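You operate a simulated robot arm through the tools that you are given. There is no shell and no other tool. Be economical: measure what you need, move in short steps, check, and stop when the job is done.

You are at the controls of a simulated two-armed robot. One attempt, no reset.

JOB
Pick up the bearing driver with one hand, pass it to the other hand and put it on the seat of the cradle. Set down upright: bearing driver.

It is judged by the outcome, as a careful person would: the job done as asked, and still so three seconds after it is handed in. It fails if anything else is knocked over, pushed out of place, dropped, spilled or broken.

ROBOT AND FRAMES
Two 7-joint arms with two-finger parallel grippers on one trunk, on a base that drives. Base frame: it is fixed to the floor where the robot stands at the start and does not move with it; the origin is under the middle of the robot, x ahead of it, y to its left, z up; the surface under the hand at the start is at about z = 0.86. Units: m, rad, N and s.
The left shoulder is at the start at [0.05, 0.165, 1.155], the right one opposite. With the tool pointing down near the work surface each hand reaches from about 0.24 to 0.7 m from the robot's upright axis, wherever it stands, measured 20 degrees to its own side. Places, roughly: seat of the cradle (18x18 cm) [-0.52, -2.88, 0.9]. Payload 3.91 kg a hand.
Tool frame (each hand has its own): the origin (TCP) lies between the finger pads and is the grasp point; the fingertips stand 0.03 m ahead of it; z points along the fingers, y is the line along which they close. Largest opening 0.11 m; finger width 0.02, thickness 0.01; the body of the gripper, 0.048 by 0.112 m, starts 0.055 m behind the TCP.
Orientation is that of the tool frame in the base frame, as a unit quaternion [x, y, z, w]. With the fingers straight down and closing along the base's y, the tool's x points along the base's -x, its y along +y and its z along -z.

CONTROLS
- The arms move only by the tool servo_tool. It takes "left_series", "right_series" or both (then of equal length, played together; a hand with none holds still); each is text: rows parted by semicolons, each of 7 numbers parted by spaces: the closure, from 0 (fully open) to 1 (shut), then the shift along the base's x, y, z in m, then the turn, a rotation vector about the base's x, y, z in rad. In form: grip dx dy dz ax ay az; .... A call has 1 to 12 rows; each row shifts and turns the commanded pose from where the row before left it. A row lasts 0.2 s, in which the tool goes at most 0.05 m and 0.15 rad; a call with a longer step from one row to the next is refused whole, and so is a gripper value outside its range. A pose out of reach is approached as far as the arm can. The call stops where the force on the tool passes 40 N (or 10 N more than at its start, if that is more) or the arm is blocked; 0.2 s more then pass. Each finger travels about 0.045 m/s and halts on what it meets, pressing with about 39 N; the grip force reading is that of the motor and also rises with nothing between the fingers. The clock runs only during rows and for 0.2 s after the last one: add rows that do not move to give the fingers time. The reply holds the time, the measured pose of the TCP, the force on the tool along the base axes, the opening and the grip force, in the units named above and with some noise, with the torque about the TCP (base axes, N m) and any sound that the robot's microphone picked up, and new pictures: "pictures" is both (left out), scene, wrist or none (wrist: the cameras of the hands that moved).
- Cameras (640 x 400 px; columns grow to the right, rows downward): "scene" is now at [0.1189, -0.0167, 1.3293]; the picture's right is [-0.20, -0.98, 0.00], its down [-0.52, 0.10, -0.85] and it looks along [0.83, -0.17, -0.53] (base axes); focal length 291 px, centre (320, 200). "left" rides on the left gripper at [0.072, -0.017, -0.103] in its tool frame; the picture's right is [0.23, 0.97, 0.00], its down [-0.76, 0.18, -0.62] and it looks along [-0.61, 0.14, 0.78] (tool axes); focal length 222 px, centre (320, 200). "right" rides on the right gripper at [0.072, 0.017, -0.103] in its tool frame; the picture's right is [-0.23, 0.97, 0.00], its down [-0.76, -0.18, -0.62] and it looks along [-0.61, -0.14, 0.78] (tool axes); focal length 222 px, centre (320, 200). There is no depth. A picture from a camera that has moved, and an enlarged one, comes with that camera's place and axes in the base frame and with its lens.
- lift_body(by): slides the trunk up (or, below 0, down) by that many m; the arms and the scene camera ride with it, the base frame stays. It gives what a move gives, with no picture.
- steer(legs): drives the robot by 1 to 6 legs, each [ahead, left, turn to the left] in m, m and rad, along the robot's own axes; the way and the turn of a leg run together, so that a leg with both is an arc; at most 1.5 m and 3.142 rad a leg. The arms and the cameras ride along, it lands a little off, and it stops where it bumps. It gives what a move gives, and a new picture of the scene camera.
- head_to(pan, tilt): turns the head with the scene camera to pan (to the left, within 1.396 rad either way) and tilt (down, from -0.506 to 1.204), counted from straight ahead of the robot. It gives what a move gives, and a new picture of the scene camera.
- close_up(camera, box): a new picture of the part [left, top, right, bottom] of that camera's present view, enlarged. No time passes.
- hand_in(): hands the job in; it is judged then, once.

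Work in short steps. Places have to be worked out from the pictures, the camera data and where the tool is seen: move nearer, look again, correct. Check each grasp and each placing, and mend what went wrong. You have 120 turns and 260 pictures in all, those below and enlarged ones among them. Open the grippers and draw the arms clear of the work before you hand the job in, unless the task says otherwise; then end with one line.

The tools are called as name(argument=value, ...) on one line, values as JSON. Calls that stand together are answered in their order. servo_tool: Moves the arms, as the interface text tells. Its arguments: {"type":"object","properties":{"left_series":{"type":"string"},"right_series":{"type":"string"},"pictures":{"type":"string","enum":["both","scene","wrist","none"]}},"required":[]} The other tools are called the same way: lift_body (by) slides the trunk up or down; steer (legs) drives the base; head_to (pan, tilt) turns the head that bears the scene camera; close_up (camera, box) takes an enlarged picture of a part of a camera's view; hand_in () hands the job in.

At the start:

```text
time: 0.0
left_eef_pos: [0.4098, 0.0809, 1.1129]
left_ee_rot: [0.0, 1.0, 0.0, -0.001]
left_wrist_force: [0.0, -0.1, 0.4]
left_wrist_torque: [0.02, 0.02, 0.0]
left_width: 0.1101
left_grasp_force: 0.1
right_eef_pos: [0.3624, -0.3152, 1.1237]
right_ee_rot: [0.001, 1.0, 0.001, 0.0]
right_wrist_force: [0.8, 0.2, -1.2]
right_wrist_torque: [-0.01, -0.01, 0.01]
right_width: 0.1099
right_grasp_force: 0.1
trunk travel left (down, up): [-0.375, 0.128]
robot x, y, heading: [-0.002, 0.0029, -0.001]
head pan, tilt: [-0.197, 0.564]
```

scene: 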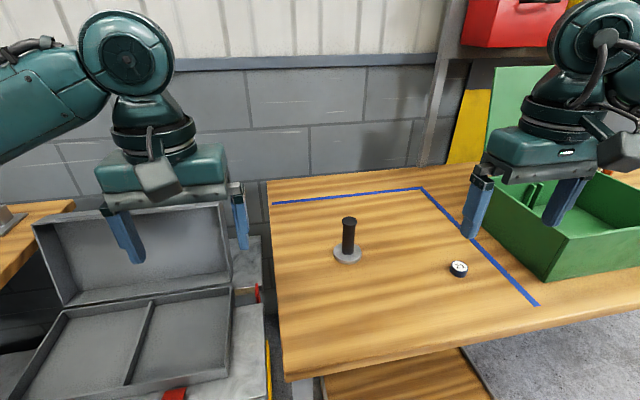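
right: 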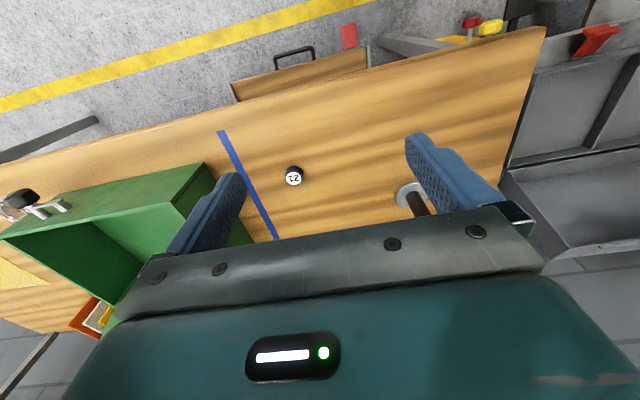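
left: 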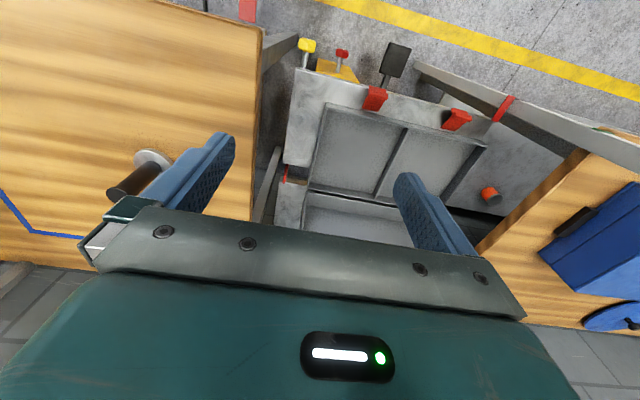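

I'll look closer at the driver, then turn the head to look toward the cradle.

close_up(camera="scene", box=[270, 180, 430, 280])

head_to(pan=-1.39, tilt=0.3)

```text
4.00 times, centred on (350, 230) of scene
camera zoom: at [0.1189, -0.0167, 1.3293], right [-0.2, -0.98, 0.0], down [-0.52, 0.1, -0.85], along [0.83, -0.17, -0.53], focal length 1165 px, centre (200, 80)
```

zoom: 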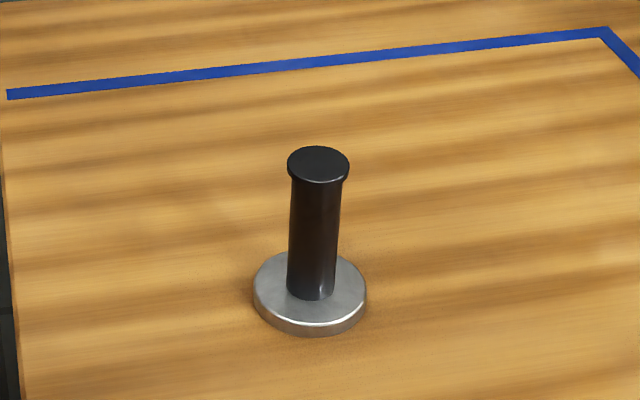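

```text
time: 1.4
left_eef_pos: [0.4075, 0.0813, 1.1133]
left_ee_rot: [0.0, 1.0, 0.001, 0.0]
left_wrist_force: [-0.5, 0.1, 0.0]
left_wrist_torque: [-0.01, 0.0, -0.01]
left_width: 0.1099
left_grasp_force: 0.0
right_eef_pos: [0.363, -0.3176, 1.1245]
right_ee_rot: [0.0, 1.0, 0.0, 0.0]
right_wrist_force: [0.8, 0.4, -0.3]
right_wrist_torque: [-0.02, -0.01, -0.02]
right_width: 0.1102
right_grasp_force: 0.1
trunk travel left (down, up): [-0.375, 0.128]
robot x, y, heading: [0.0016, 0.0013, 0.004]
head pan, tilt: [-1.389, 0.3]
camera scene: at [0.0481, -0.0909, 1.3536], right [-0.98, -0.18, 0.0], down [-0.05, 0.29, -0.96], along [0.17, -0.94, -0.3], focal length 291 px, centre (320, 200)
```

scene: 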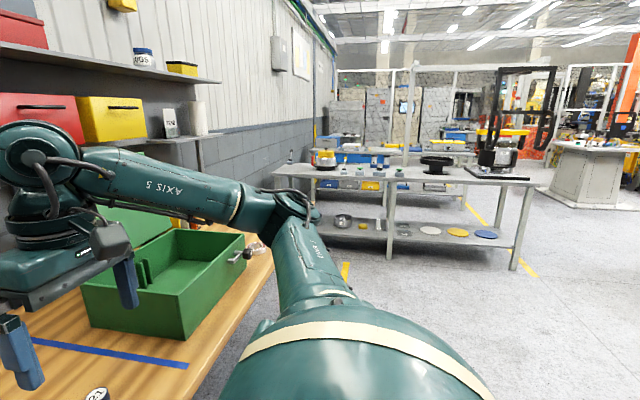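

The computed place of the cradle projects to about (436,162), the black object on the far table. I enlarge that.

close_up(camera="scene", box=[380, 130, 540, 230])

close_up(camera="scene", box=[400, 140, 480, 190])

```text
4.00 times, centred on (460, 180) of scene
camera zoom: at [0.0481, -0.0909, 1.3536], right [-0.98, -0.18, 0.0], down [-0.05, 0.29, -0.96], along [0.17, -0.94, -0.3], focal length 1165 px, centre (-240, 280)
```

zoom: 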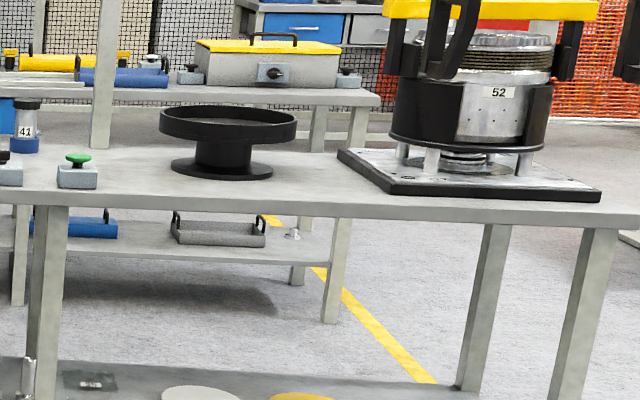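

```text
8.00 times, centred on (440, 165) of scene
camera zoom: at [0.0481, -0.0909, 1.3536], right [-0.98, -0.18, 0.0], down [-0.05, 0.29, -0.96], along [0.17, -0.94, -0.3], focal length 2329 px, centre (-640, 480)
```

zoom: 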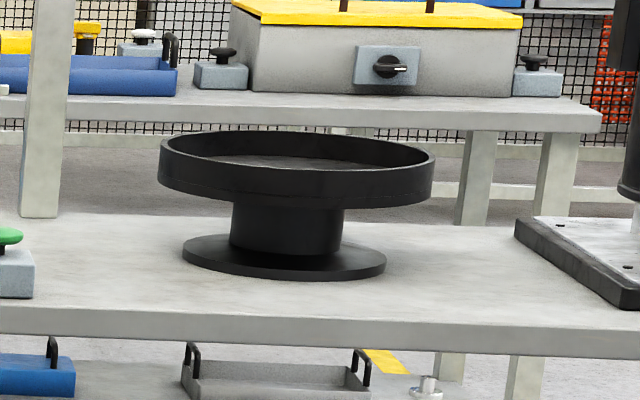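

The cradle is a black rimmed dish on a pedestal on the far table, and the driver stands near (0.596, -0.178) with its top around z≈0.967. The plan is for the right hand to lift it by the handle top from above. The left hand will then take it tilted and lower on the handle, before I drive over and place it. First I move the right hand above the driver, turned 90° so its camera faces outward.

head_to(pan=-0.2, tilt=0.6)

servo_tool(right_series="0 0.0212 0.0126 0 0 0 0.143;0 0.0212 0.0126 0 0 0 0.143;0 0.0212 0.0126 0 0 0 0.143;0 0.0212 0.0126 0 0 0 0.143;0 0.0212 0.0126 0 0 0 0.143;0 0.0212 0.0126 0 0 0 0.143;0 0.0212 0.0126 0 0 0 0.143;0 0.0212 0.0126 0 0 0 0.143;0 0.0212 0.0126 0 0 0 0.143;0 0.0212 0.0126 0 0 0 0.143;0 0.0212 0.0126 0 0 0 0.143;0 0 0 0 0 0 0")

```text
time: 2.8
left_eef_pos: [0.4096, 0.0807, 1.1113]
left_ee_rot: [0.0, 1.0, 0.0, 0.0]
left_wrist_force: [-0.1, 0.0, 0.0]
left_wrist_torque: [0.02, -0.05, 0.0]
left_width: 0.1098
left_grasp_force: 0.1
right_eef_pos: [0.3614, -0.3163, 1.1235]
right_ee_rot: [0.0, 1.0, 0.0, 0.001]
right_wrist_force: [-0.2, 0.2, -0.5]
right_wrist_torque: [-0.02, -0.01, 0.0]
right_width: 0.1099
right_grasp_force: 0.1
trunk travel left (down, up): [-0.375, 0.128]
robot x, y, heading: [0.0017, -0.0042, -0.003]
head pan, tilt: [-0.201, 0.6]
camera scene: at [0.1178, -0.0168, 1.3261], right [-0.2, -0.98, 0.0], down [-0.55, 0.11, -0.83], along [0.81, -0.17, -0.56], focal length 291 px, centre (320, 200)
```

scene: 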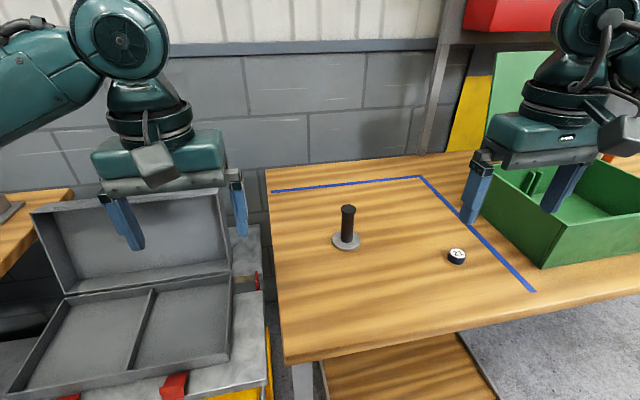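

```text
time: 5.4
left_eef_pos: [0.4096, 0.08, 1.1136]
left_ee_rot: [0.0, 1.0, 0.0, 0.001]
left_wrist_force: [0.0, -1.0, 0.5]
left_wrist_torque: [-0.05, 0.03, -0.02]
left_width: 0.1099
left_grasp_force: 0.1
right_eef_pos: [0.3333, -0.0393, 1.1057]
right_ee_rot: [-0.707, 0.707, 0.0, 0.001]
right_wrist_force: [0.0, 0.8, -0.5]
right_wrist_torque: [0.0, 0.03, -0.01]
right_width: 0.11
right_grasp_force: 0.1
right hand out of reach, approached as far as the arm can: row 6, 7, 8, 9, 10, 11
trunk travel left (down, up): [-0.375, 0.128]
robot x, y, heading: [0.0028, 0.0004, 0.001]
head pan, tilt: [-0.201, 0.6]
camera scene: at [0.1179, -0.017, 1.3261], right [-0.2, -0.98, 0.0], down [-0.55, 0.11, -0.82], along [0.81, -0.16, -0.57], focal length 291 px, centre (320, 200)
camera right: at [0.3167, -0.1127, 1.2106], right [-0.97, 0.23, 0.0], down [0.18, 0.76, 0.62], along [0.14, 0.61, -0.78], focal length 222 px, centre (320, 200)
```

scene: 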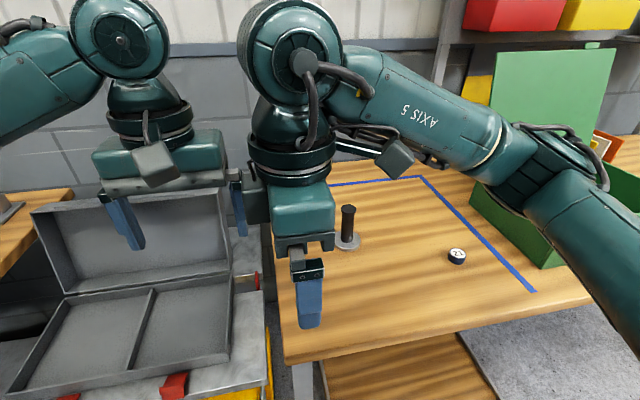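
right: 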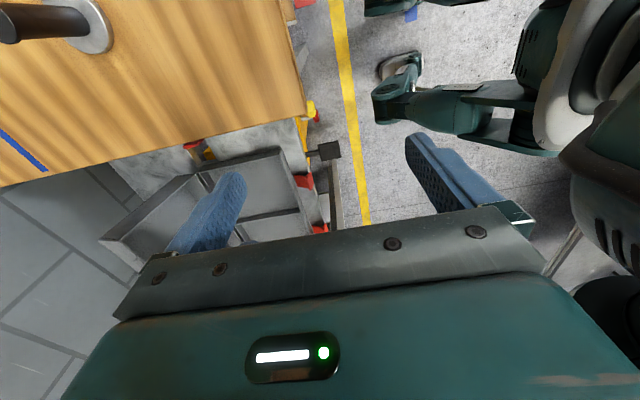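

With the 90° turn the target was out of reach, and the arm ended up at (0.333, -0.039). I turn back step by step with a sideways retreat and watch how the command anchors.

servo_tool(right_series="0 0 -0.03 0 0 0 -0.14;0 0 -0.03 0 0 0 -0.14", pictures="none")

```text
time: 6.0
left_eef_pos: [0.4089, 0.0809, 1.1127]
left_ee_rot: [0.0, 1.0, 0.0, 0.0]
left_wrist_force: [-0.6, -0.3, -0.4]
left_wrist_torque: [-0.04, -0.01, 0.0]
left_width: 0.1099
left_grasp_force: 0.1
right_eef_pos: [0.3351, -0.0983, 1.1054]
right_ee_rot: [-0.602, 0.799, 0.001, 0.0]
right_wrist_force: [0.4, 0.3, 0.0]
right_wrist_torque: [0.0, 0.01, -0.02]
right_width: 0.11
right_grasp_force: 0.1
trunk travel left (down, up): [-0.375, 0.128]
robot x, y, heading: [0.0032, 0.0036, -0.001]
head pan, tilt: [-0.201, 0.6]
```

The command anchors at the measured pose. I now turn back to zero yaw while going above the driver.

servo_tool(right_series="0 0.0 -0.03 0 0 0 -0.145;0 0 -0.03 0 0 0 -0.145;0 0.01 -0.02 0 0 0 -0.145;0 0.03 0 0 0 0 -0.145;0 0.04 0 0 0 0 -0.145;0 0.04 0 0 0 0 -0.145;0 0.04 0 0 0 0 -0.145;0 0.04 0 0 0 0 -0.145;0 0.04 0 0 0 0 -0.13;0 0.02 0 0 0 0 0;0 0 0 0 0 0 0")

```text
time: 8.4
left_eef_pos: [0.4086, 0.0802, 1.1123]
left_ee_rot: [0.0, 1.0, 0.0, 0.0]
left_wrist_force: [0.1, -0.1, -0.4]
left_wrist_torque: [0.0, 0.0, 0.0]
left_width: 0.1098
left_grasp_force: 0.0
right_eef_pos: [0.5942, -0.1798, 1.1046]
right_ee_rot: [0.0, 1.0, 0.001, 0.001]
right_wrist_force: [-0.6, -0.8, 0.2]
right_wrist_torque: [0.0, 0.03, 0.04]
right_width: 0.1098
right_grasp_force: 0.2
trunk travel left (down, up): [-0.375, 0.128]
robot x, y, heading: [-0.0002, 0.0009, 0.0]
head pan, tilt: [-0.201, 0.6]
camera scene: at [0.1177, -0.0168, 1.3261], right [-0.2, -0.98, 0.0], down [-0.55, 0.11, -0.83], along [0.81, -0.16, -0.56], focal length 291 px, centre (320, 200)
camera right: at [0.5215, -0.1638, 1.2091], right [0.23, 0.97, 0.0], down [0.76, -0.18, 0.62], along [0.61, -0.14, -0.78], focal length 222 px, centre (320, 200)
```

scene: 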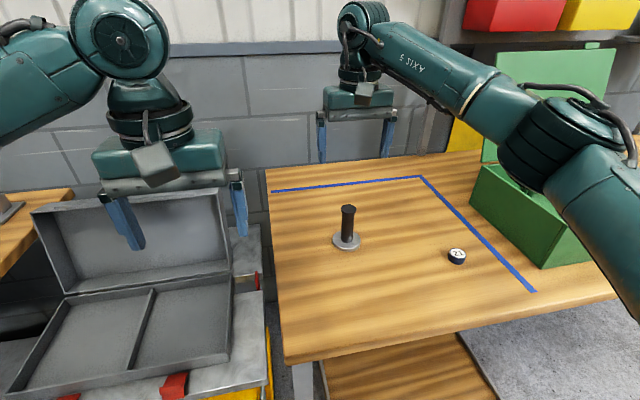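
right: 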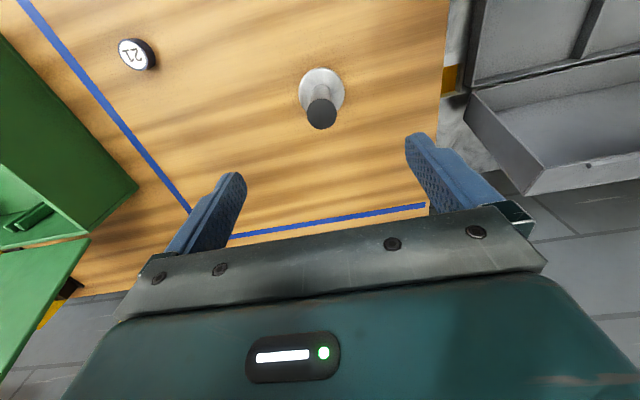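

The wrist view confirms the driver at (0.596, -0.178), cap at z≈0.965. I go down to z≈0.955 with the fingers open around the cap.

servo_tool(right_series="0 0.002 0.001 -0.04 0 0 0;0 0 0 -0.04 0 0 0;0 0 0 -0.04 0 0 0;0 0 0 -0.03 0 0 0;0 0 0 0 0 0 0")

close_up(camera="scene", box=[270, 140, 430, 260])

```text
time: 9.6
left_eef_pos: [0.408, 0.0819, 1.112]
left_ee_rot: [0.0, 1.0, 0.0, 0.0]
left_wrist_force: [0.0, -0.9, 0.7]
left_wrist_torque: [0.01, -0.04, -0.04]
left_width: 0.1099
left_grasp_force: 0.1
right_eef_pos: [0.5957, -0.178, 0.9546]
right_ee_rot: [-0.001, 1.0, -0.001, 0.0]
right_wrist_force: [-0.2, 0.2, 0.4]
right_wrist_torque: [0.0, 0.0, 0.01]
right_width: 0.1099
right_grasp_force: 0.1
trunk travel left (down, up): [-0.375, 0.128]
robot x, y, heading: [-0.0015, 0.001, 0.0]
head pan, tilt: [-0.201, 0.6]
camera scene: at [0.1177, -0.0167, 1.3261], right [-0.2, -0.98, 0.0], down [-0.55, 0.11, -0.83], along [0.81, -0.16, -0.56], focal length 291 px, centre (320, 200)
camera right: at [0.5235, -0.1612, 1.0585], right [0.23, 0.97, 0.0], down [0.76, -0.18, 0.62], along [0.61, -0.14, -0.78], focal length 222 px, centre (320, 200)
```

scene: 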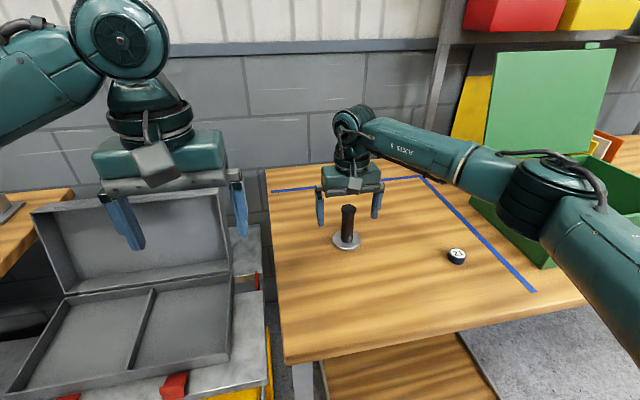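
right: 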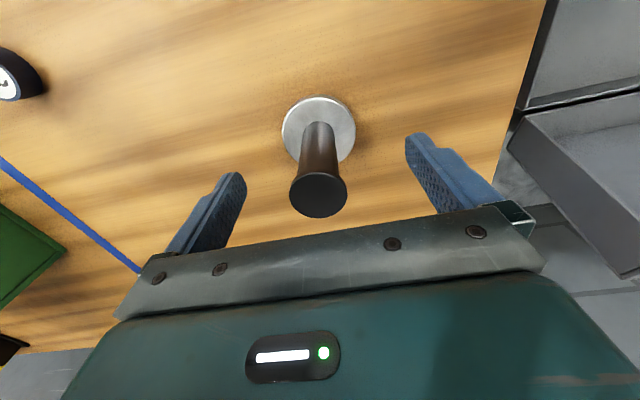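

```text
3.33 times, centred on (350, 200) of scene
camera zoom: at [0.1177, -0.0167, 1.3261], right [-0.2, -0.98, 0.0], down [-0.55, 0.11, -0.83], along [0.81, -0.16, -0.56], focal length 970 px, centre (220, 200)
```

zoom: 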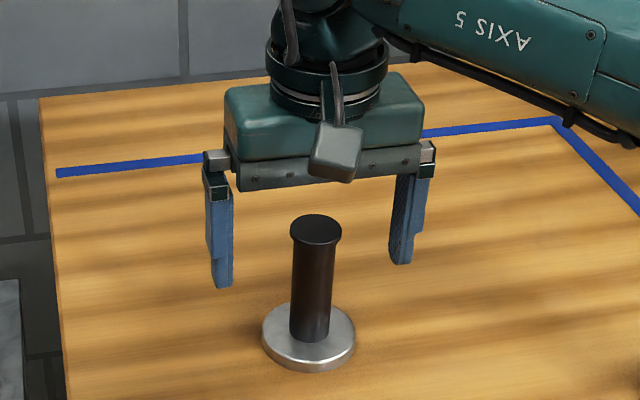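

Aligned: cap at about (0.596, -0.179, 0.961) between the fingers. I raise slightly to leave more handle free and close.

servo_tool(right_series="0 0 -0.001 0.007 0 0 0;1 0 0 0 0 0 0;1 0 0 0 0 0 0;1 0 0 0 0 0 0;1 0 0 0 0 0 0;1 0 0 0 0 0 0;1 0 0 0 0 0 0;1 0 0 0 0 0 0", pictures="wrist")

```text
time: 11.4
left_eef_pos: [0.4087, 0.08, 1.1124]
left_ee_rot: [0.0, 1.0, 0.001, 0.0]
left_wrist_force: [0.8, -0.4, 0.1]
left_wrist_torque: [-0.03, 0.0, 0.03]
left_width: 0.1101
left_grasp_force: 0.0
right_eef_pos: [0.5966, -0.1782, 0.9612]
right_ee_rot: [0.0, 1.0, 0.001, 0.0]
right_wrist_force: [0.8, -2.1, 0.7]
right_wrist_torque: [-0.05, -0.01, -0.04]
right_width: 0.0334
right_grasp_force: 38.9
trunk travel left (down, up): [-0.375, 0.128]
robot x, y, heading: [0.0012, -0.0033, 0.005]
head pan, tilt: [-0.201, 0.6]
camera right: at [0.5233, -0.1627, 1.0658], right [0.23, 0.97, 0.0], down [0.76, -0.18, 0.62], along [0.61, -0.14, -0.78], focal length 222 px, centre (320, 200)
```

right: 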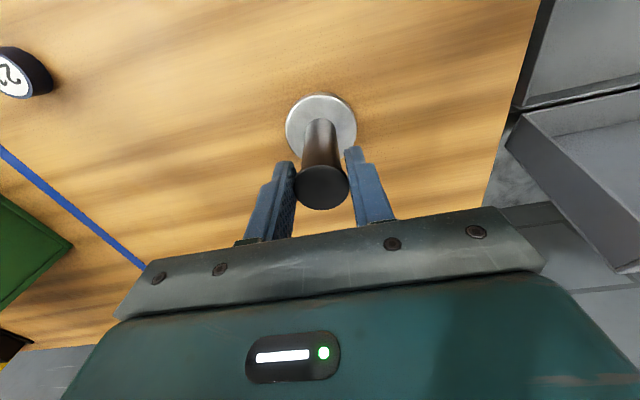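

The cap is gripped at 33 mm opening. I lift straight up.

servo_tool(right_series="1 0 0 0.02 0 0 0;1 0 0 0.03 0 0 0;1 0 0 0.03 0 0 0;1 0 0 0.04 0 0 0;1 0 0 0.04 0 0 0;1 0 0 0 0 0 0")

```text
time: 12.8
left_eef_pos: [0.4096, 0.0812, 1.113]
left_ee_rot: [-0.001, 1.0, 0.0, -0.001]
left_wrist_force: [-0.5, -0.1, -0.3]
left_wrist_torque: [-0.01, -0.01, 0.02]
left_width: 0.1101
left_grasp_force: 0.1
right_eef_pos: [0.5965, -0.181, 1.1197]
right_ee_rot: [-0.001, 1.0, 0.001, 0.0]
right_wrist_force: [-0.9, 0.1, -5.2]
right_wrist_torque: [0.03, 0.06, 0.01]
right_width: 0.0336
right_grasp_force: 39.1
trunk travel left (down, up): [-0.375, 0.128]
robot x, y, heading: [0.0001, -0.0023, 0.003]
head pan, tilt: [-0.201, 0.6]
camera scene: at [0.1187, -0.0171, 1.3259], right [-0.2, -0.98, 0.0], down [-0.55, 0.11, -0.82], along [0.81, -0.16, -0.57], focal length 291 px, centre (320, 200)
camera right: at [0.5239, -0.1652, 1.2247], right [0.22, 0.97, 0.0], down [0.76, -0.18, 0.62], along [0.61, -0.14, -0.78], focal length 222 px, centre (320, 200)
```

scene: 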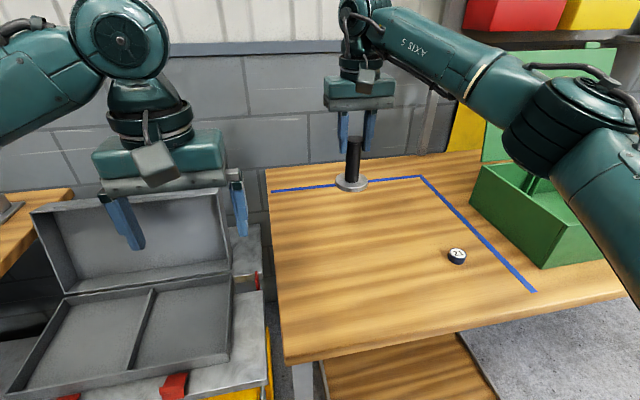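
right: 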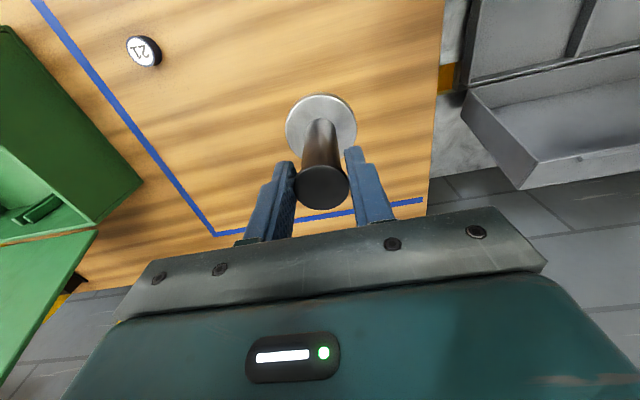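

Held firmly (about 0.5 kg). Only the cap is pinched, so the fingers can grip about 13 mm higher and leave more handle for the left hand. I set it back down and release.

servo_tool(right_series="1 0 0 -0.04 0 0 0;1 0 0 -0.04 0 0 0;1 0 0 -0.04 0 0 0;1 0 0 -0.03 0 0 0;1 0 0 -0.006 0 0 0;1 0 0 -0.0025 0 0 0;0.6 0 0 0 0 0 0;0.6 0 0 0 0 0 0;0.6 0 0 0 0 0 0", pictures="wrist")

```text
time: 14.8
left_eef_pos: [0.4091, 0.0819, 1.1137]
left_ee_rot: [0.0, 1.0, 0.001, 0.0]
left_wrist_force: [0.2, -0.1, -0.3]
left_wrist_torque: [0.0, -0.02, -0.03]
left_width: 0.11
left_grasp_force: 0.1
right_eef_pos: [0.5958, -0.1815, 0.9665]
right_ee_rot: [-0.001, 1.0, 0.0, -0.001]
right_wrist_force: [-0.7, 0.2, -0.1]
right_wrist_torque: [-0.01, -0.01, 0.03]
right_width: 0.0439
right_grasp_force: 0.1
trunk travel left (down, up): [-0.375, 0.128]
robot x, y, heading: [-0.0021, 0.0004, 0.001]
head pan, tilt: [-0.201, 0.6]
camera right: at [0.5224, -0.1654, 1.0694], right [0.23, 0.97, 0.0], down [0.76, -0.18, 0.62], along [0.61, -0.14, -0.78], focal length 222 px, centre (320, 200)
```

right: 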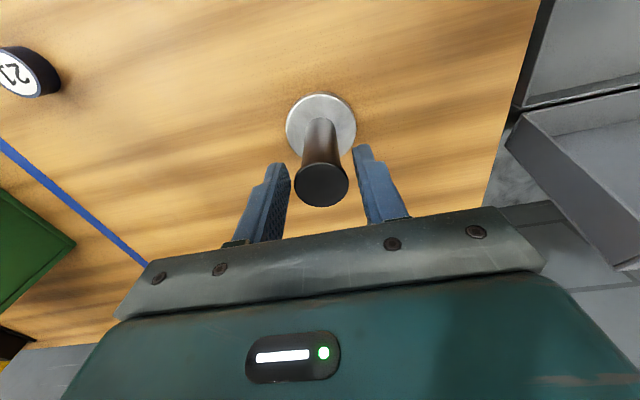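

It stands again. I raise 11 mm, regrip and lift.

servo_tool(right_series="0.6 0 0 0.0105 0 0 0;0.6 0 0 0 0 0 0;1 0 0 0 0 0 0;1 0 0 0 0 0 0;1 0 0 0 0 0 0;1 0 0 0 0 0 0;1 0 0 0.02 0 0 0;1 0 0 0.03 0 0 0;1 0 0 0.03 0 0 0;1 0 0 0.04 0 0 0;1 0 0 0.04 0 0 0;1 0 0 0 0 0 0")

close_up(camera="scene", box=[290, 60, 450, 200])

```text
time: 17.4
left_eef_pos: [0.4097, 0.0812, 1.1111]
left_ee_rot: [-0.001, 1.0, 0.0, -0.001]
left_wrist_force: [-0.5, -0.6, -0.3]
left_wrist_torque: [-0.04, -0.03, 0.02]
left_width: 0.1097
left_grasp_force: 0.0
right_eef_pos: [0.5978, -0.18, 1.1346]
right_ee_rot: [-0.001, 1.0, 0.0, -0.001]
right_wrist_force: [0.0, 0.2, -6.1]
right_wrist_torque: [0.02, 0.04, 0.01]
right_width: 0.0331
right_grasp_force: 39.0
trunk travel left (down, up): [-0.375, 0.128]
robot x, y, heading: [-0.0015, 0.0026, 0.001]
head pan, tilt: [-0.201, 0.6]
camera scene: at [0.1187, -0.0171, 1.3259], right [-0.2, -0.98, 0.0], down [-0.55, 0.11, -0.82], along [0.81, -0.16, -0.57], focal length 291 px, centre (320, 200)
camera right: at [0.5251, -0.1645, 1.2395], right [0.23, 0.97, 0.0], down [0.76, -0.18, 0.62], along [0.61, -0.14, -0.78], focal length 222 px, centre (320, 200)
```

scene: 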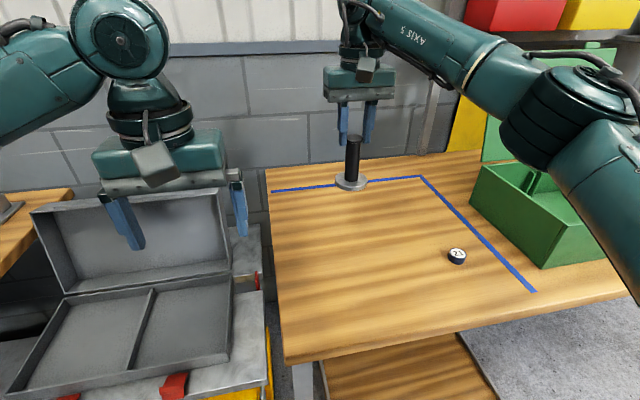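
right: 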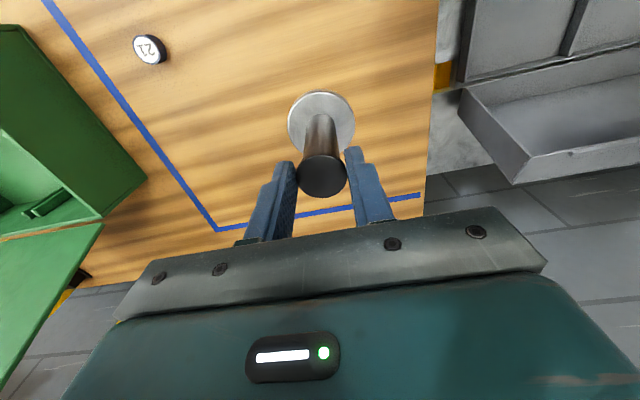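

```text
2.86 times, centred on (370, 130) of scene
camera zoom: at [0.1187, -0.0171, 1.3259], right [-0.2, -0.98, 0.0], down [-0.55, 0.11, -0.82], along [0.81, -0.16, -0.57], focal length 832 px, centre (177, 400)
```

zoom: 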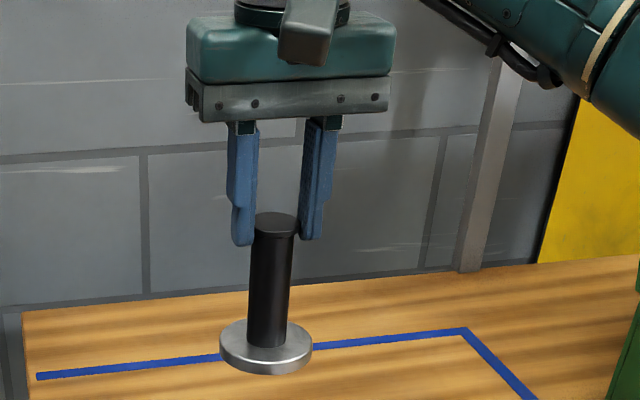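

The driver hangs straight with a longer free handle. Next I turn the left hand to azimuth -30° and pitch it 45° down at a standoff, while the right stays put.

servo_tool(left_series="0 -0.007 -0.002 0.011 0 0 -0.131;0 -0.007 -0.002 0.011 0 0 -0.131;0 -0.007 -0.002 0.011 0 0 -0.131;0 -0.007 -0.002 0.011 0 0 -0.131;0 -0.007 -0.002 0.011 -0.0654 -0.1134 0;0 -0.007 -0.002 0.011 -0.0654 -0.1134 0;0 -0.007 -0.002 0.011 -0.0654 -0.1134 0;0 -0.007 -0.002 0.011 -0.0654 -0.1134 0;0 -0.007 -0.002 0.011 -0.0654 -0.1134 0;0 -0.007 -0.002 0.011 -0.0654 -0.1134 0;0 0 0 0 0 0 0")

```text
time: 19.8
left_eef_pos: [0.34, 0.0606, 1.2205]
left_ee_rot: [0.239, 0.892, -0.099, 0.37]
left_wrist_force: [0.1, -0.1, -0.3]
left_wrist_torque: [0.01, 0.01, 0.02]
left_width: 0.11
left_grasp_force: 0.1
right_eef_pos: [0.5979, -0.18, 1.1353]
right_ee_rot: [-0.001, 1.0, -0.001, 0.0]
right_wrist_force: [0.8, 0.0, -6.4]
right_wrist_torque: [0.02, 0.01, 0.01]
right_width: 0.0332
right_grasp_force: 39.5
trunk travel left (down, up): [-0.375, 0.128]
robot x, y, heading: [-0.0037, 0.0003, 0.0]
head pan, tilt: [-0.201, 0.6]
camera scene: at [0.1186, -0.017, 1.326], right [-0.2, -0.98, 0.0], down [-0.55, 0.11, -0.82], along [0.81, -0.16, -0.57], focal length 291 px, centre (320, 200)
camera left: at [0.2235, 0.108, 1.2423], right [0.35, 0.92, -0.16], down [0.17, 0.11, 0.98], along [0.92, -0.37, -0.12], focal length 222 px, centre (320, 200)
```

scene: 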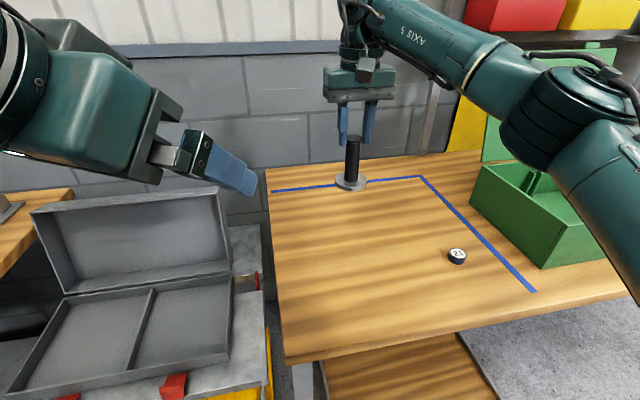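
left: 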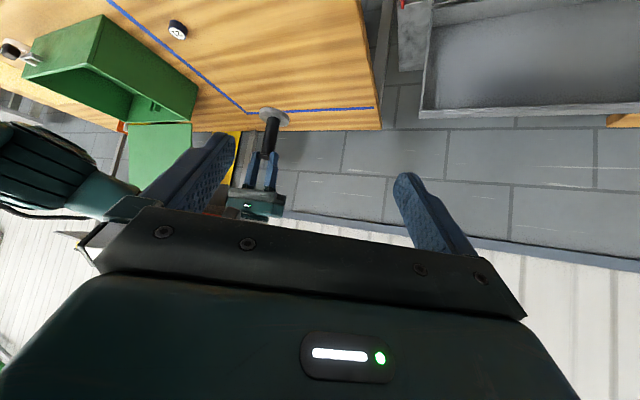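

The left hand pitched fine. Now the right hand brings the driver to (0.50, -0.06) with yaw -30°.

servo_tool(right_series="1 -0.0163 0.02 0 0 0 -0.087;1 -0.0163 0.02 0 0 0 -0.087;1 -0.0163 0.02 0 0 0 -0.087;1 -0.0163 0.02 0 0 0 -0.087;1 -0.0163 0.02 0 0 0 -0.087;1 -0.0163 0.02 0 0 0 -0.087;1 0 0 0 0 0 0")

close_up(camera="scene", box=[200, 100, 400, 240])

close_up(camera="left", box=[0, 0, 640, 400])

```text
time: 21.4
left_eef_pos: [0.3402, 0.0605, 1.2202]
left_ee_rot: [0.24, 0.892, -0.1, 0.369]
left_wrist_force: [-0.2, 1.2, -0.1]
left_wrist_torque: [0.01, 0.03, 0.02]
left_width: 0.11
left_grasp_force: 0.1
right_eef_pos: [0.4983, -0.0596, 1.134]
right_ee_rot: [0.257, 0.966, 0.0, 0.0]
right_wrist_force: [-1.0, 0.0, -5.4]
right_wrist_torque: [0.05, 0.04, 0.01]
right_width: 0.0332
right_grasp_force: 38.9
trunk travel left (down, up): [-0.375, 0.128]
robot x, y, heading: [-0.0016, 0.0031, -0.002]
head pan, tilt: [-0.201, 0.6]
camera scene: at [0.1184, -0.017, 1.326], right [-0.2, -0.98, 0.0], down [-0.55, 0.11, -0.82], along [0.81, -0.16, -0.57], focal length 291 px, centre (320, 200)
camera right: at [0.4439, -0.0097, 1.2396], right [0.68, 0.73, 0.0], down [0.57, -0.53, 0.62], along [0.46, -0.42, -0.78], focal length 222 px, centre (320, 200)
```

scene: 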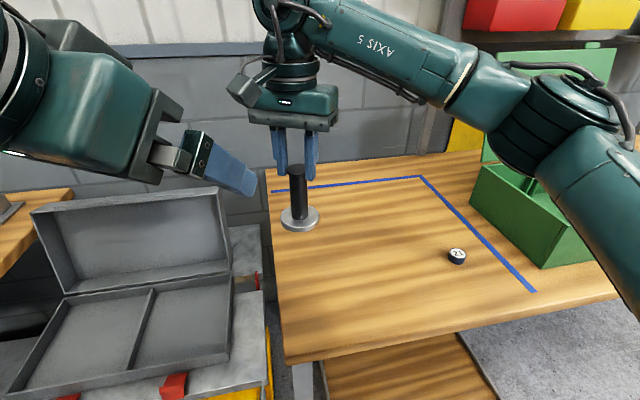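
right: 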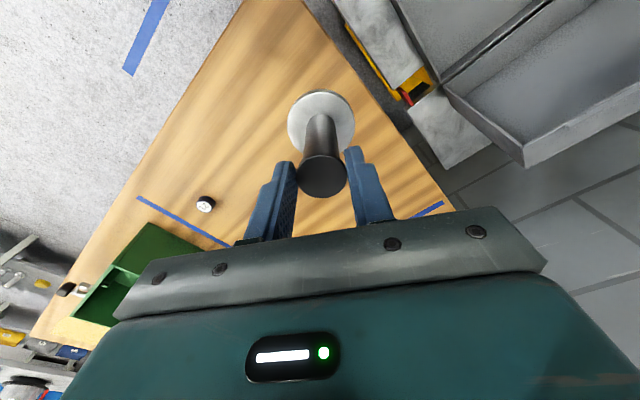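

```text
2.86 times, centred on (300, 170) of scene
camera zoom: at [0.1184, -0.017, 1.326], right [-0.2, -0.98, 0.0], down [-0.55, 0.11, -0.82], along [0.81, -0.16, -0.57], focal length 832 px, centre (377, 286)
```

zoom: 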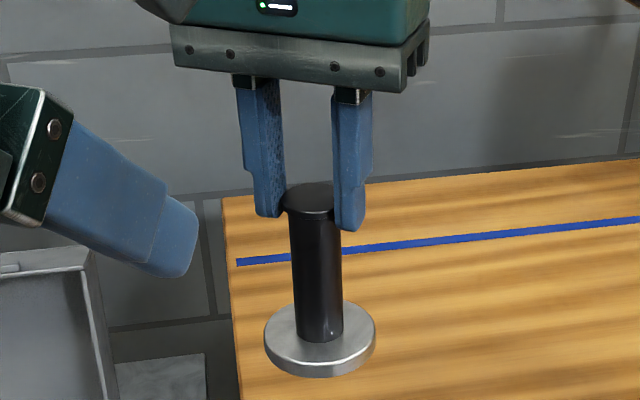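

```text
1.00 times, centred on (320, 200) of left (not enlarged: the box is as wide or as high as the picture)
camera zoom: at [0.2235, 0.108, 1.2424], right [0.35, 0.92, -0.16], down [0.17, 0.1, 0.98], along [0.92, -0.37, -0.12], focal length 222 px, centre (320, 200)
```

zoom: 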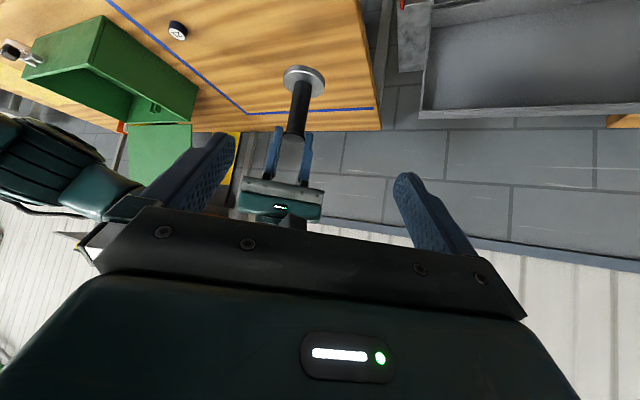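

I judge the driver axis at (0.498, -0.059), disc top about 1.03, right fingertips about 1.104. To keep clear of the right hand's camera I flatten the left pitch to 40°, turn the right hand back 20°, and bring the left to a pre-grasp on the approach line.

servo_tool(right_series="1 0 0 0 0 0 0.087;1 0 0 0 0 0 0.087;1 0 0 0 0 0 0.087;1 0 0 0 0 0 0.088;1 0 0 0 0 0 0", left_series="0 0.01625 -0.0164 -0.0158 -0.0109 -0.0189 0;0 0.01625 -0.0164 -0.0158 -0.0109 -0.0189 0;0 0.01625 -0.0164 -0.0158 -0.0109 -0.0189 0;0 0.01625 -0.0164 -0.0158 -0.0109 -0.0189 0;0 0 0 0 0 0 0")

close_up(camera="scene", box=[180, 80, 380, 240])

```text
time: 22.6
left_eef_pos: [0.4025, -0.0064, 1.1584]
left_ee_rot: [0.235, 0.875, -0.109, 0.408]
left_wrist_force: [0.1, -0.3, 0.2]
left_wrist_torque: [-0.02, -0.02, 0.02]
left_width: 0.1101
left_grasp_force: 0.2
right_eef_pos: [0.4998, -0.0615, 1.1346]
right_ee_rot: [0.084, 0.996, 0.0, 0.0]
right_wrist_force: [0.1, -0.4, -6.5]
right_wrist_torque: [0.0, 0.02, -0.03]
right_width: 0.0334
right_grasp_force: 39.5
trunk travel left (down, up): [-0.375, 0.128]
robot x, y, heading: [0.0007, -0.0001, -0.001]
head pan, tilt: [-0.201, 0.6]
camera scene: at [0.1182, -0.0167, 1.326], right [-0.2, -0.98, 0.0], down [-0.55, 0.11, -0.82], along [0.81, -0.16, -0.57], focal length 291 px, centre (320, 200)
camera right: at [0.4299, -0.0318, 1.2395], right [0.39, 0.92, 0.0], down [0.72, -0.3, 0.62], along [0.57, -0.24, -0.78], focal length 222 px, centre (320, 200)
camera left: at [0.2853, 0.0425, 1.1687], right [0.36, 0.92, -0.17], down [0.1, 0.15, 0.98], along [0.93, -0.37, -0.04], focal length 222 px, centre (320, 200)
```

scene: 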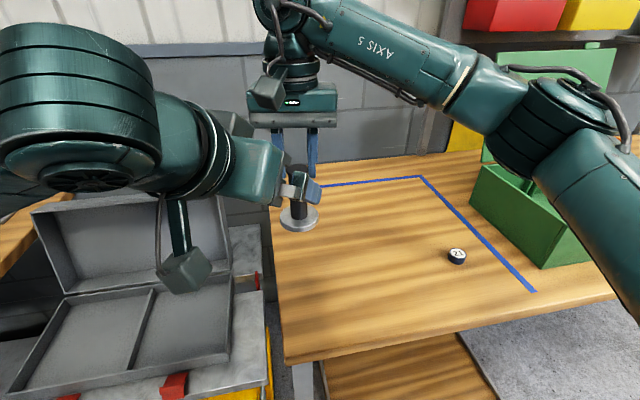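
right: 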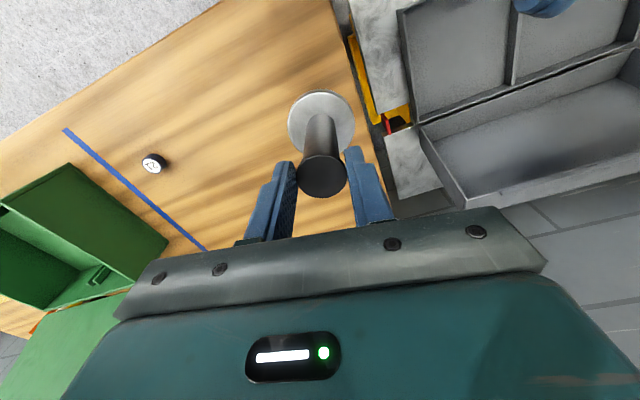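
left: 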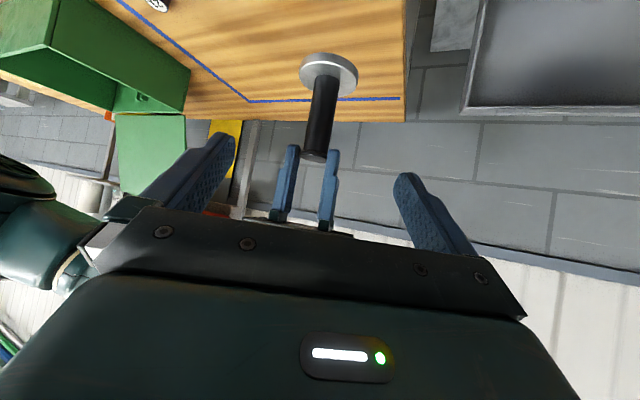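

```text
2.50 times, centred on (280, 160) of scene
camera zoom: at [0.1182, -0.0167, 1.326], right [-0.2, -0.98, 0.0], down [-0.55, 0.11, -0.82], along [0.81, -0.16, -0.57], focal length 728 px, centre (420, 300)
```

zoom: 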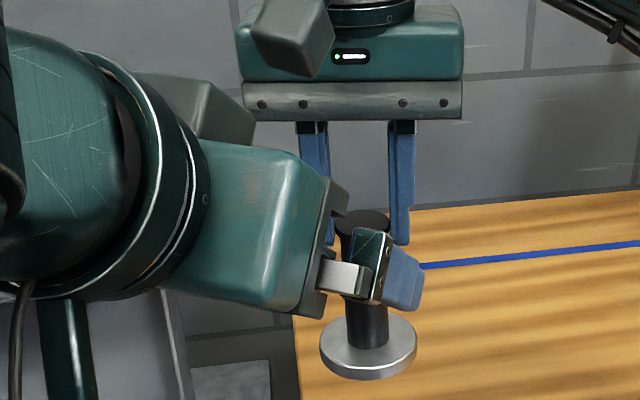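

The left approach line passes within 3 mm of the driver's axis at z≈1.065. I advance 8 cm along it and look again.

servo_tool(left_series="0 0.0265 -0.0143 -0.0247 0 0 0;0 0.0265 -0.0143 -0.0247 0 0 0;0 0 0 0 0 0 0")

close_up(camera="scene", box=[180, 80, 380, 240])

```text
time: 23.4
left_eef_pos: [0.4579, -0.0346, 1.1082]
left_ee_rot: [0.233, 0.876, -0.108, 0.409]
left_wrist_force: [-0.1, 1.5, 0.2]
left_wrist_torque: [0.0, 0.0, 0.0]
left_width: 0.1098
left_grasp_force: 0.1
right_eef_pos: [0.4986, -0.0603, 1.1349]
right_ee_rot: [0.086, 0.996, 0.0, 0.0]
right_wrist_force: [0.0, -1.1, -6.2]
right_wrist_torque: [0.04, 0.08, 0.01]
right_width: 0.033
right_grasp_force: 39.6
trunk travel left (down, up): [-0.375, 0.128]
robot x, y, heading: [-0.0018, -0.0016, 0.0]
head pan, tilt: [-0.201, 0.6]
camera scene: at [0.1182, -0.0167, 1.326], right [-0.2, -0.98, 0.0], down [-0.55, 0.11, -0.82], along [0.81, -0.16, -0.57], focal length 291 px, centre (320, 200)
camera left: at [0.3409, 0.0142, 1.1188], right [0.36, 0.92, -0.17], down [0.1, 0.15, 0.98], along [0.93, -0.37, -0.04], focal length 222 px, centre (320, 200)
```

scene: 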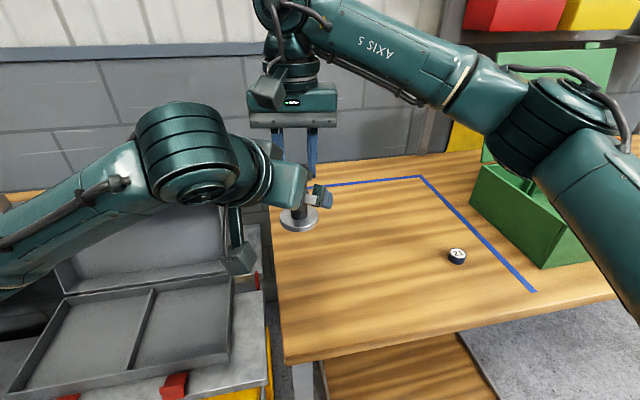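
left: 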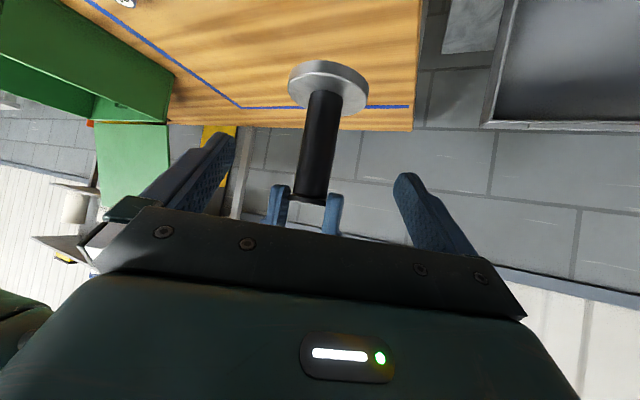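

```text
2.50 times, centred on (280, 160) of scene
camera zoom: at [0.1182, -0.0167, 1.326], right [-0.2, -0.98, 0.0], down [-0.55, 0.11, -0.82], along [0.81, -0.16, -0.57], focal length 728 px, centre (420, 300)
```

zoom: 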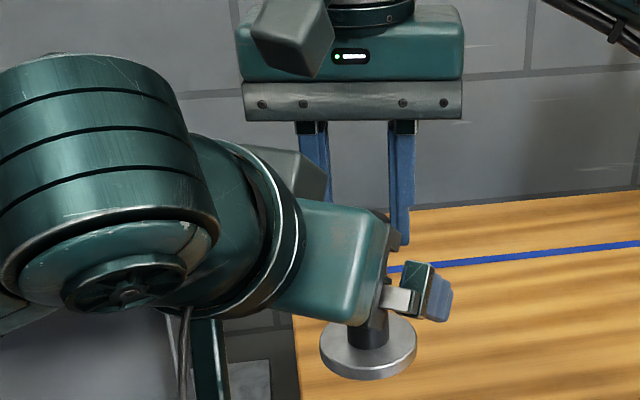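

Alignment holds: the disc top is at 1.027 and the line crosses the axis near 1.068. I advance the last 5 cm, slightly lower, without closing yet.

servo_tool(left_series="0 0.0169 -0.01 -0.0172 0 0 0;0 0.0169 -0.0105 -0.0174 0 0 0;0 0 0 0 0 0 0")

close_up(camera="scene", box=[200, 100, 360, 240])

```text
time: 24.2
left_eef_pos: [0.492, -0.0531, 1.0733]
left_ee_rot: [0.234, 0.876, -0.109, 0.408]
left_wrist_force: [0.9, -0.3, 0.2]
left_wrist_torque: [0.0, 0.01, -0.03]
left_width: 0.1101
left_grasp_force: 0.1
right_eef_pos: [0.4986, -0.0602, 1.1363]
right_ee_rot: [0.085, 0.996, 0.0, 0.0]
right_wrist_force: [0.1, 0.6, -5.9]
right_wrist_torque: [0.02, 0.04, 0.0]
right_width: 0.0335
right_grasp_force: 39.7
trunk travel left (down, up): [-0.375, 0.128]
robot x, y, heading: [-0.0015, 0.0028, 0.0]
head pan, tilt: [-0.201, 0.6]
camera scene: at [0.1182, -0.0167, 1.326], right [-0.2, -0.98, 0.0], down [-0.55, 0.11, -0.82], along [0.81, -0.16, -0.57], focal length 291 px, centre (320, 200)
camera left: at [0.375, -0.0044, 1.0843], right [0.36, 0.92, -0.17], down [0.1, 0.15, 0.98], along [0.93, -0.37, -0.04], focal length 222 px, centre (320, 200)
```

scene: 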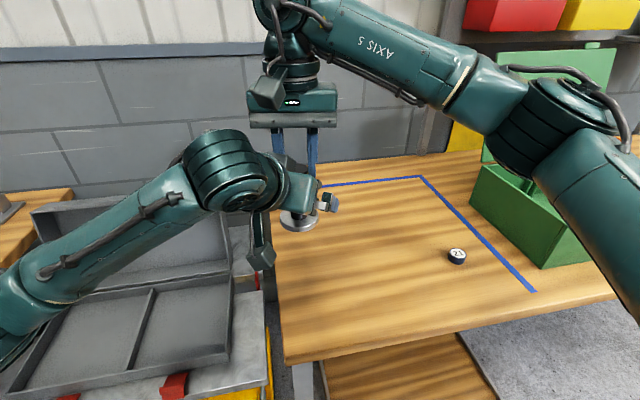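
left: 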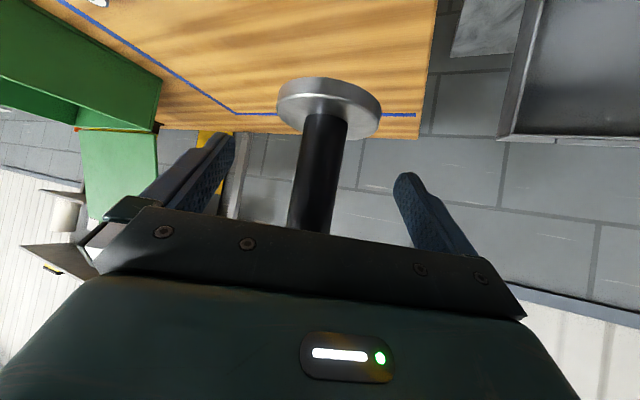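

```text
2.86 times, centred on (280, 170) of scene
camera zoom: at [0.1182, -0.0167, 1.326], right [-0.2, -0.98, 0.0], down [-0.55, 0.11, -0.82], along [0.81, -0.16, -0.57], focal length 832 px, centre (434, 286)
```

zoom: 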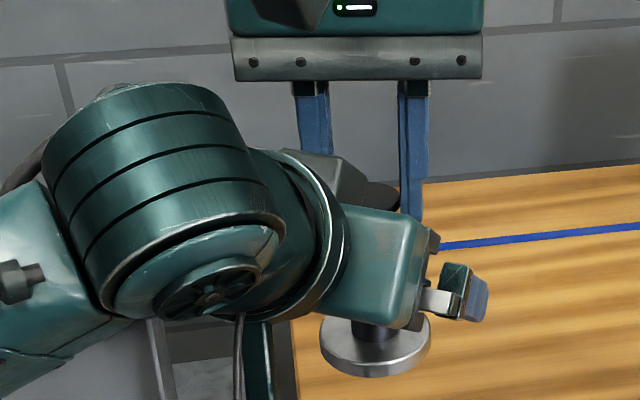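

The handle is between the left fingers. I close the left hand.

servo_tool(left_series="1 0 0 0 0 0 0;1 0 0 0 0 0 0;1 0 0 0 0 0 0;1 0 0 0 0 0 0;1 0 0 0 0 0 0;1 0 0 0 0 0 0;1 0 0 0 0 0 0")

close_up(camera="left", box=[200, 50, 440, 250])

```text
time: 25.8
left_eef_pos: [0.4922, -0.0532, 1.0736]
left_ee_rot: [0.237, 0.875, -0.111, 0.408]
left_wrist_force: [-3.7, -8.1, 0.3]
left_wrist_torque: [0.65, -0.43, 0.03]
left_width: 0.0269
left_grasp_force: 39.7
right_eef_pos: [0.4995, -0.0601, 1.1348]
right_ee_rot: [0.086, 0.996, 0.001, 0.0]
right_wrist_force: [4.2, 7.7, -6.1]
right_wrist_torque: [-0.19, 0.19, -0.1]
right_width: 0.0334
right_grasp_force: 38.9
trunk travel left (down, up): [-0.375, 0.128]
robot x, y, heading: [0.0015, -0.0032, 0.003]
head pan, tilt: [-0.201, 0.6]
camera scene: at [0.1183, -0.0168, 1.326], right [-0.2, -0.98, 0.0], down [-0.55, 0.11, -0.82], along [0.81, -0.16, -0.57], focal length 291 px, centre (320, 200)
camera left: at [0.3743, -0.0047, 1.0843], right [0.36, 0.92, -0.17], down [0.1, 0.15, 0.98], along [0.93, -0.38, -0.04], focal length 222 px, centre (320, 200)
```

scene: 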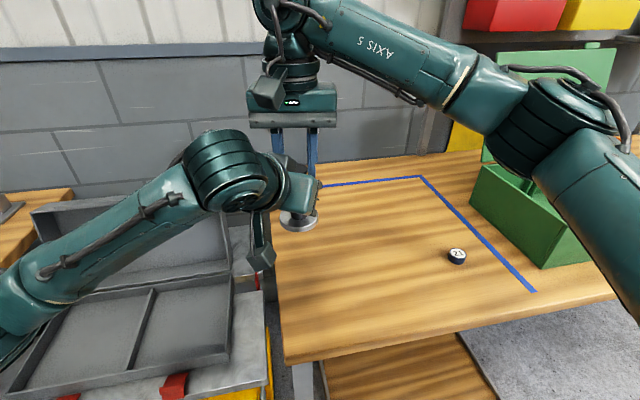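
left: 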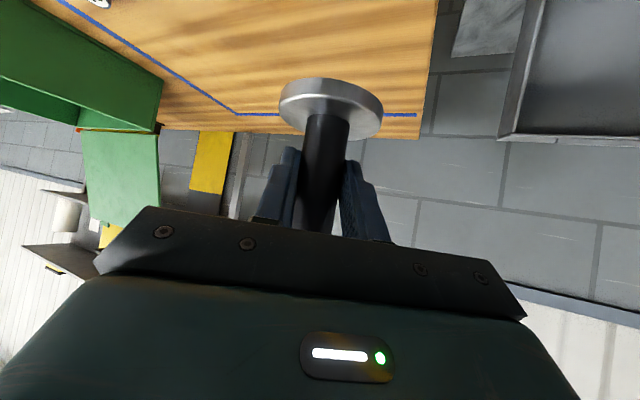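

```text
2.00 times, centred on (320, 150) of left
camera zoom: at [0.3743, -0.0047, 1.0843], right [0.36, 0.92, -0.17], down [0.1, 0.15, 0.98], along [0.93, -0.38, -0.04], focal length 444 px, centre (320, 300)
```

zoom: 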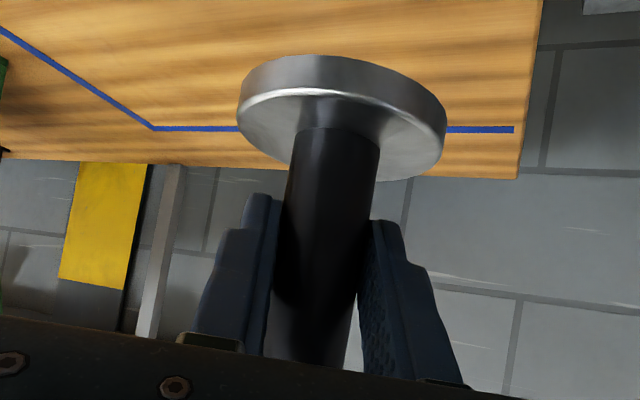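

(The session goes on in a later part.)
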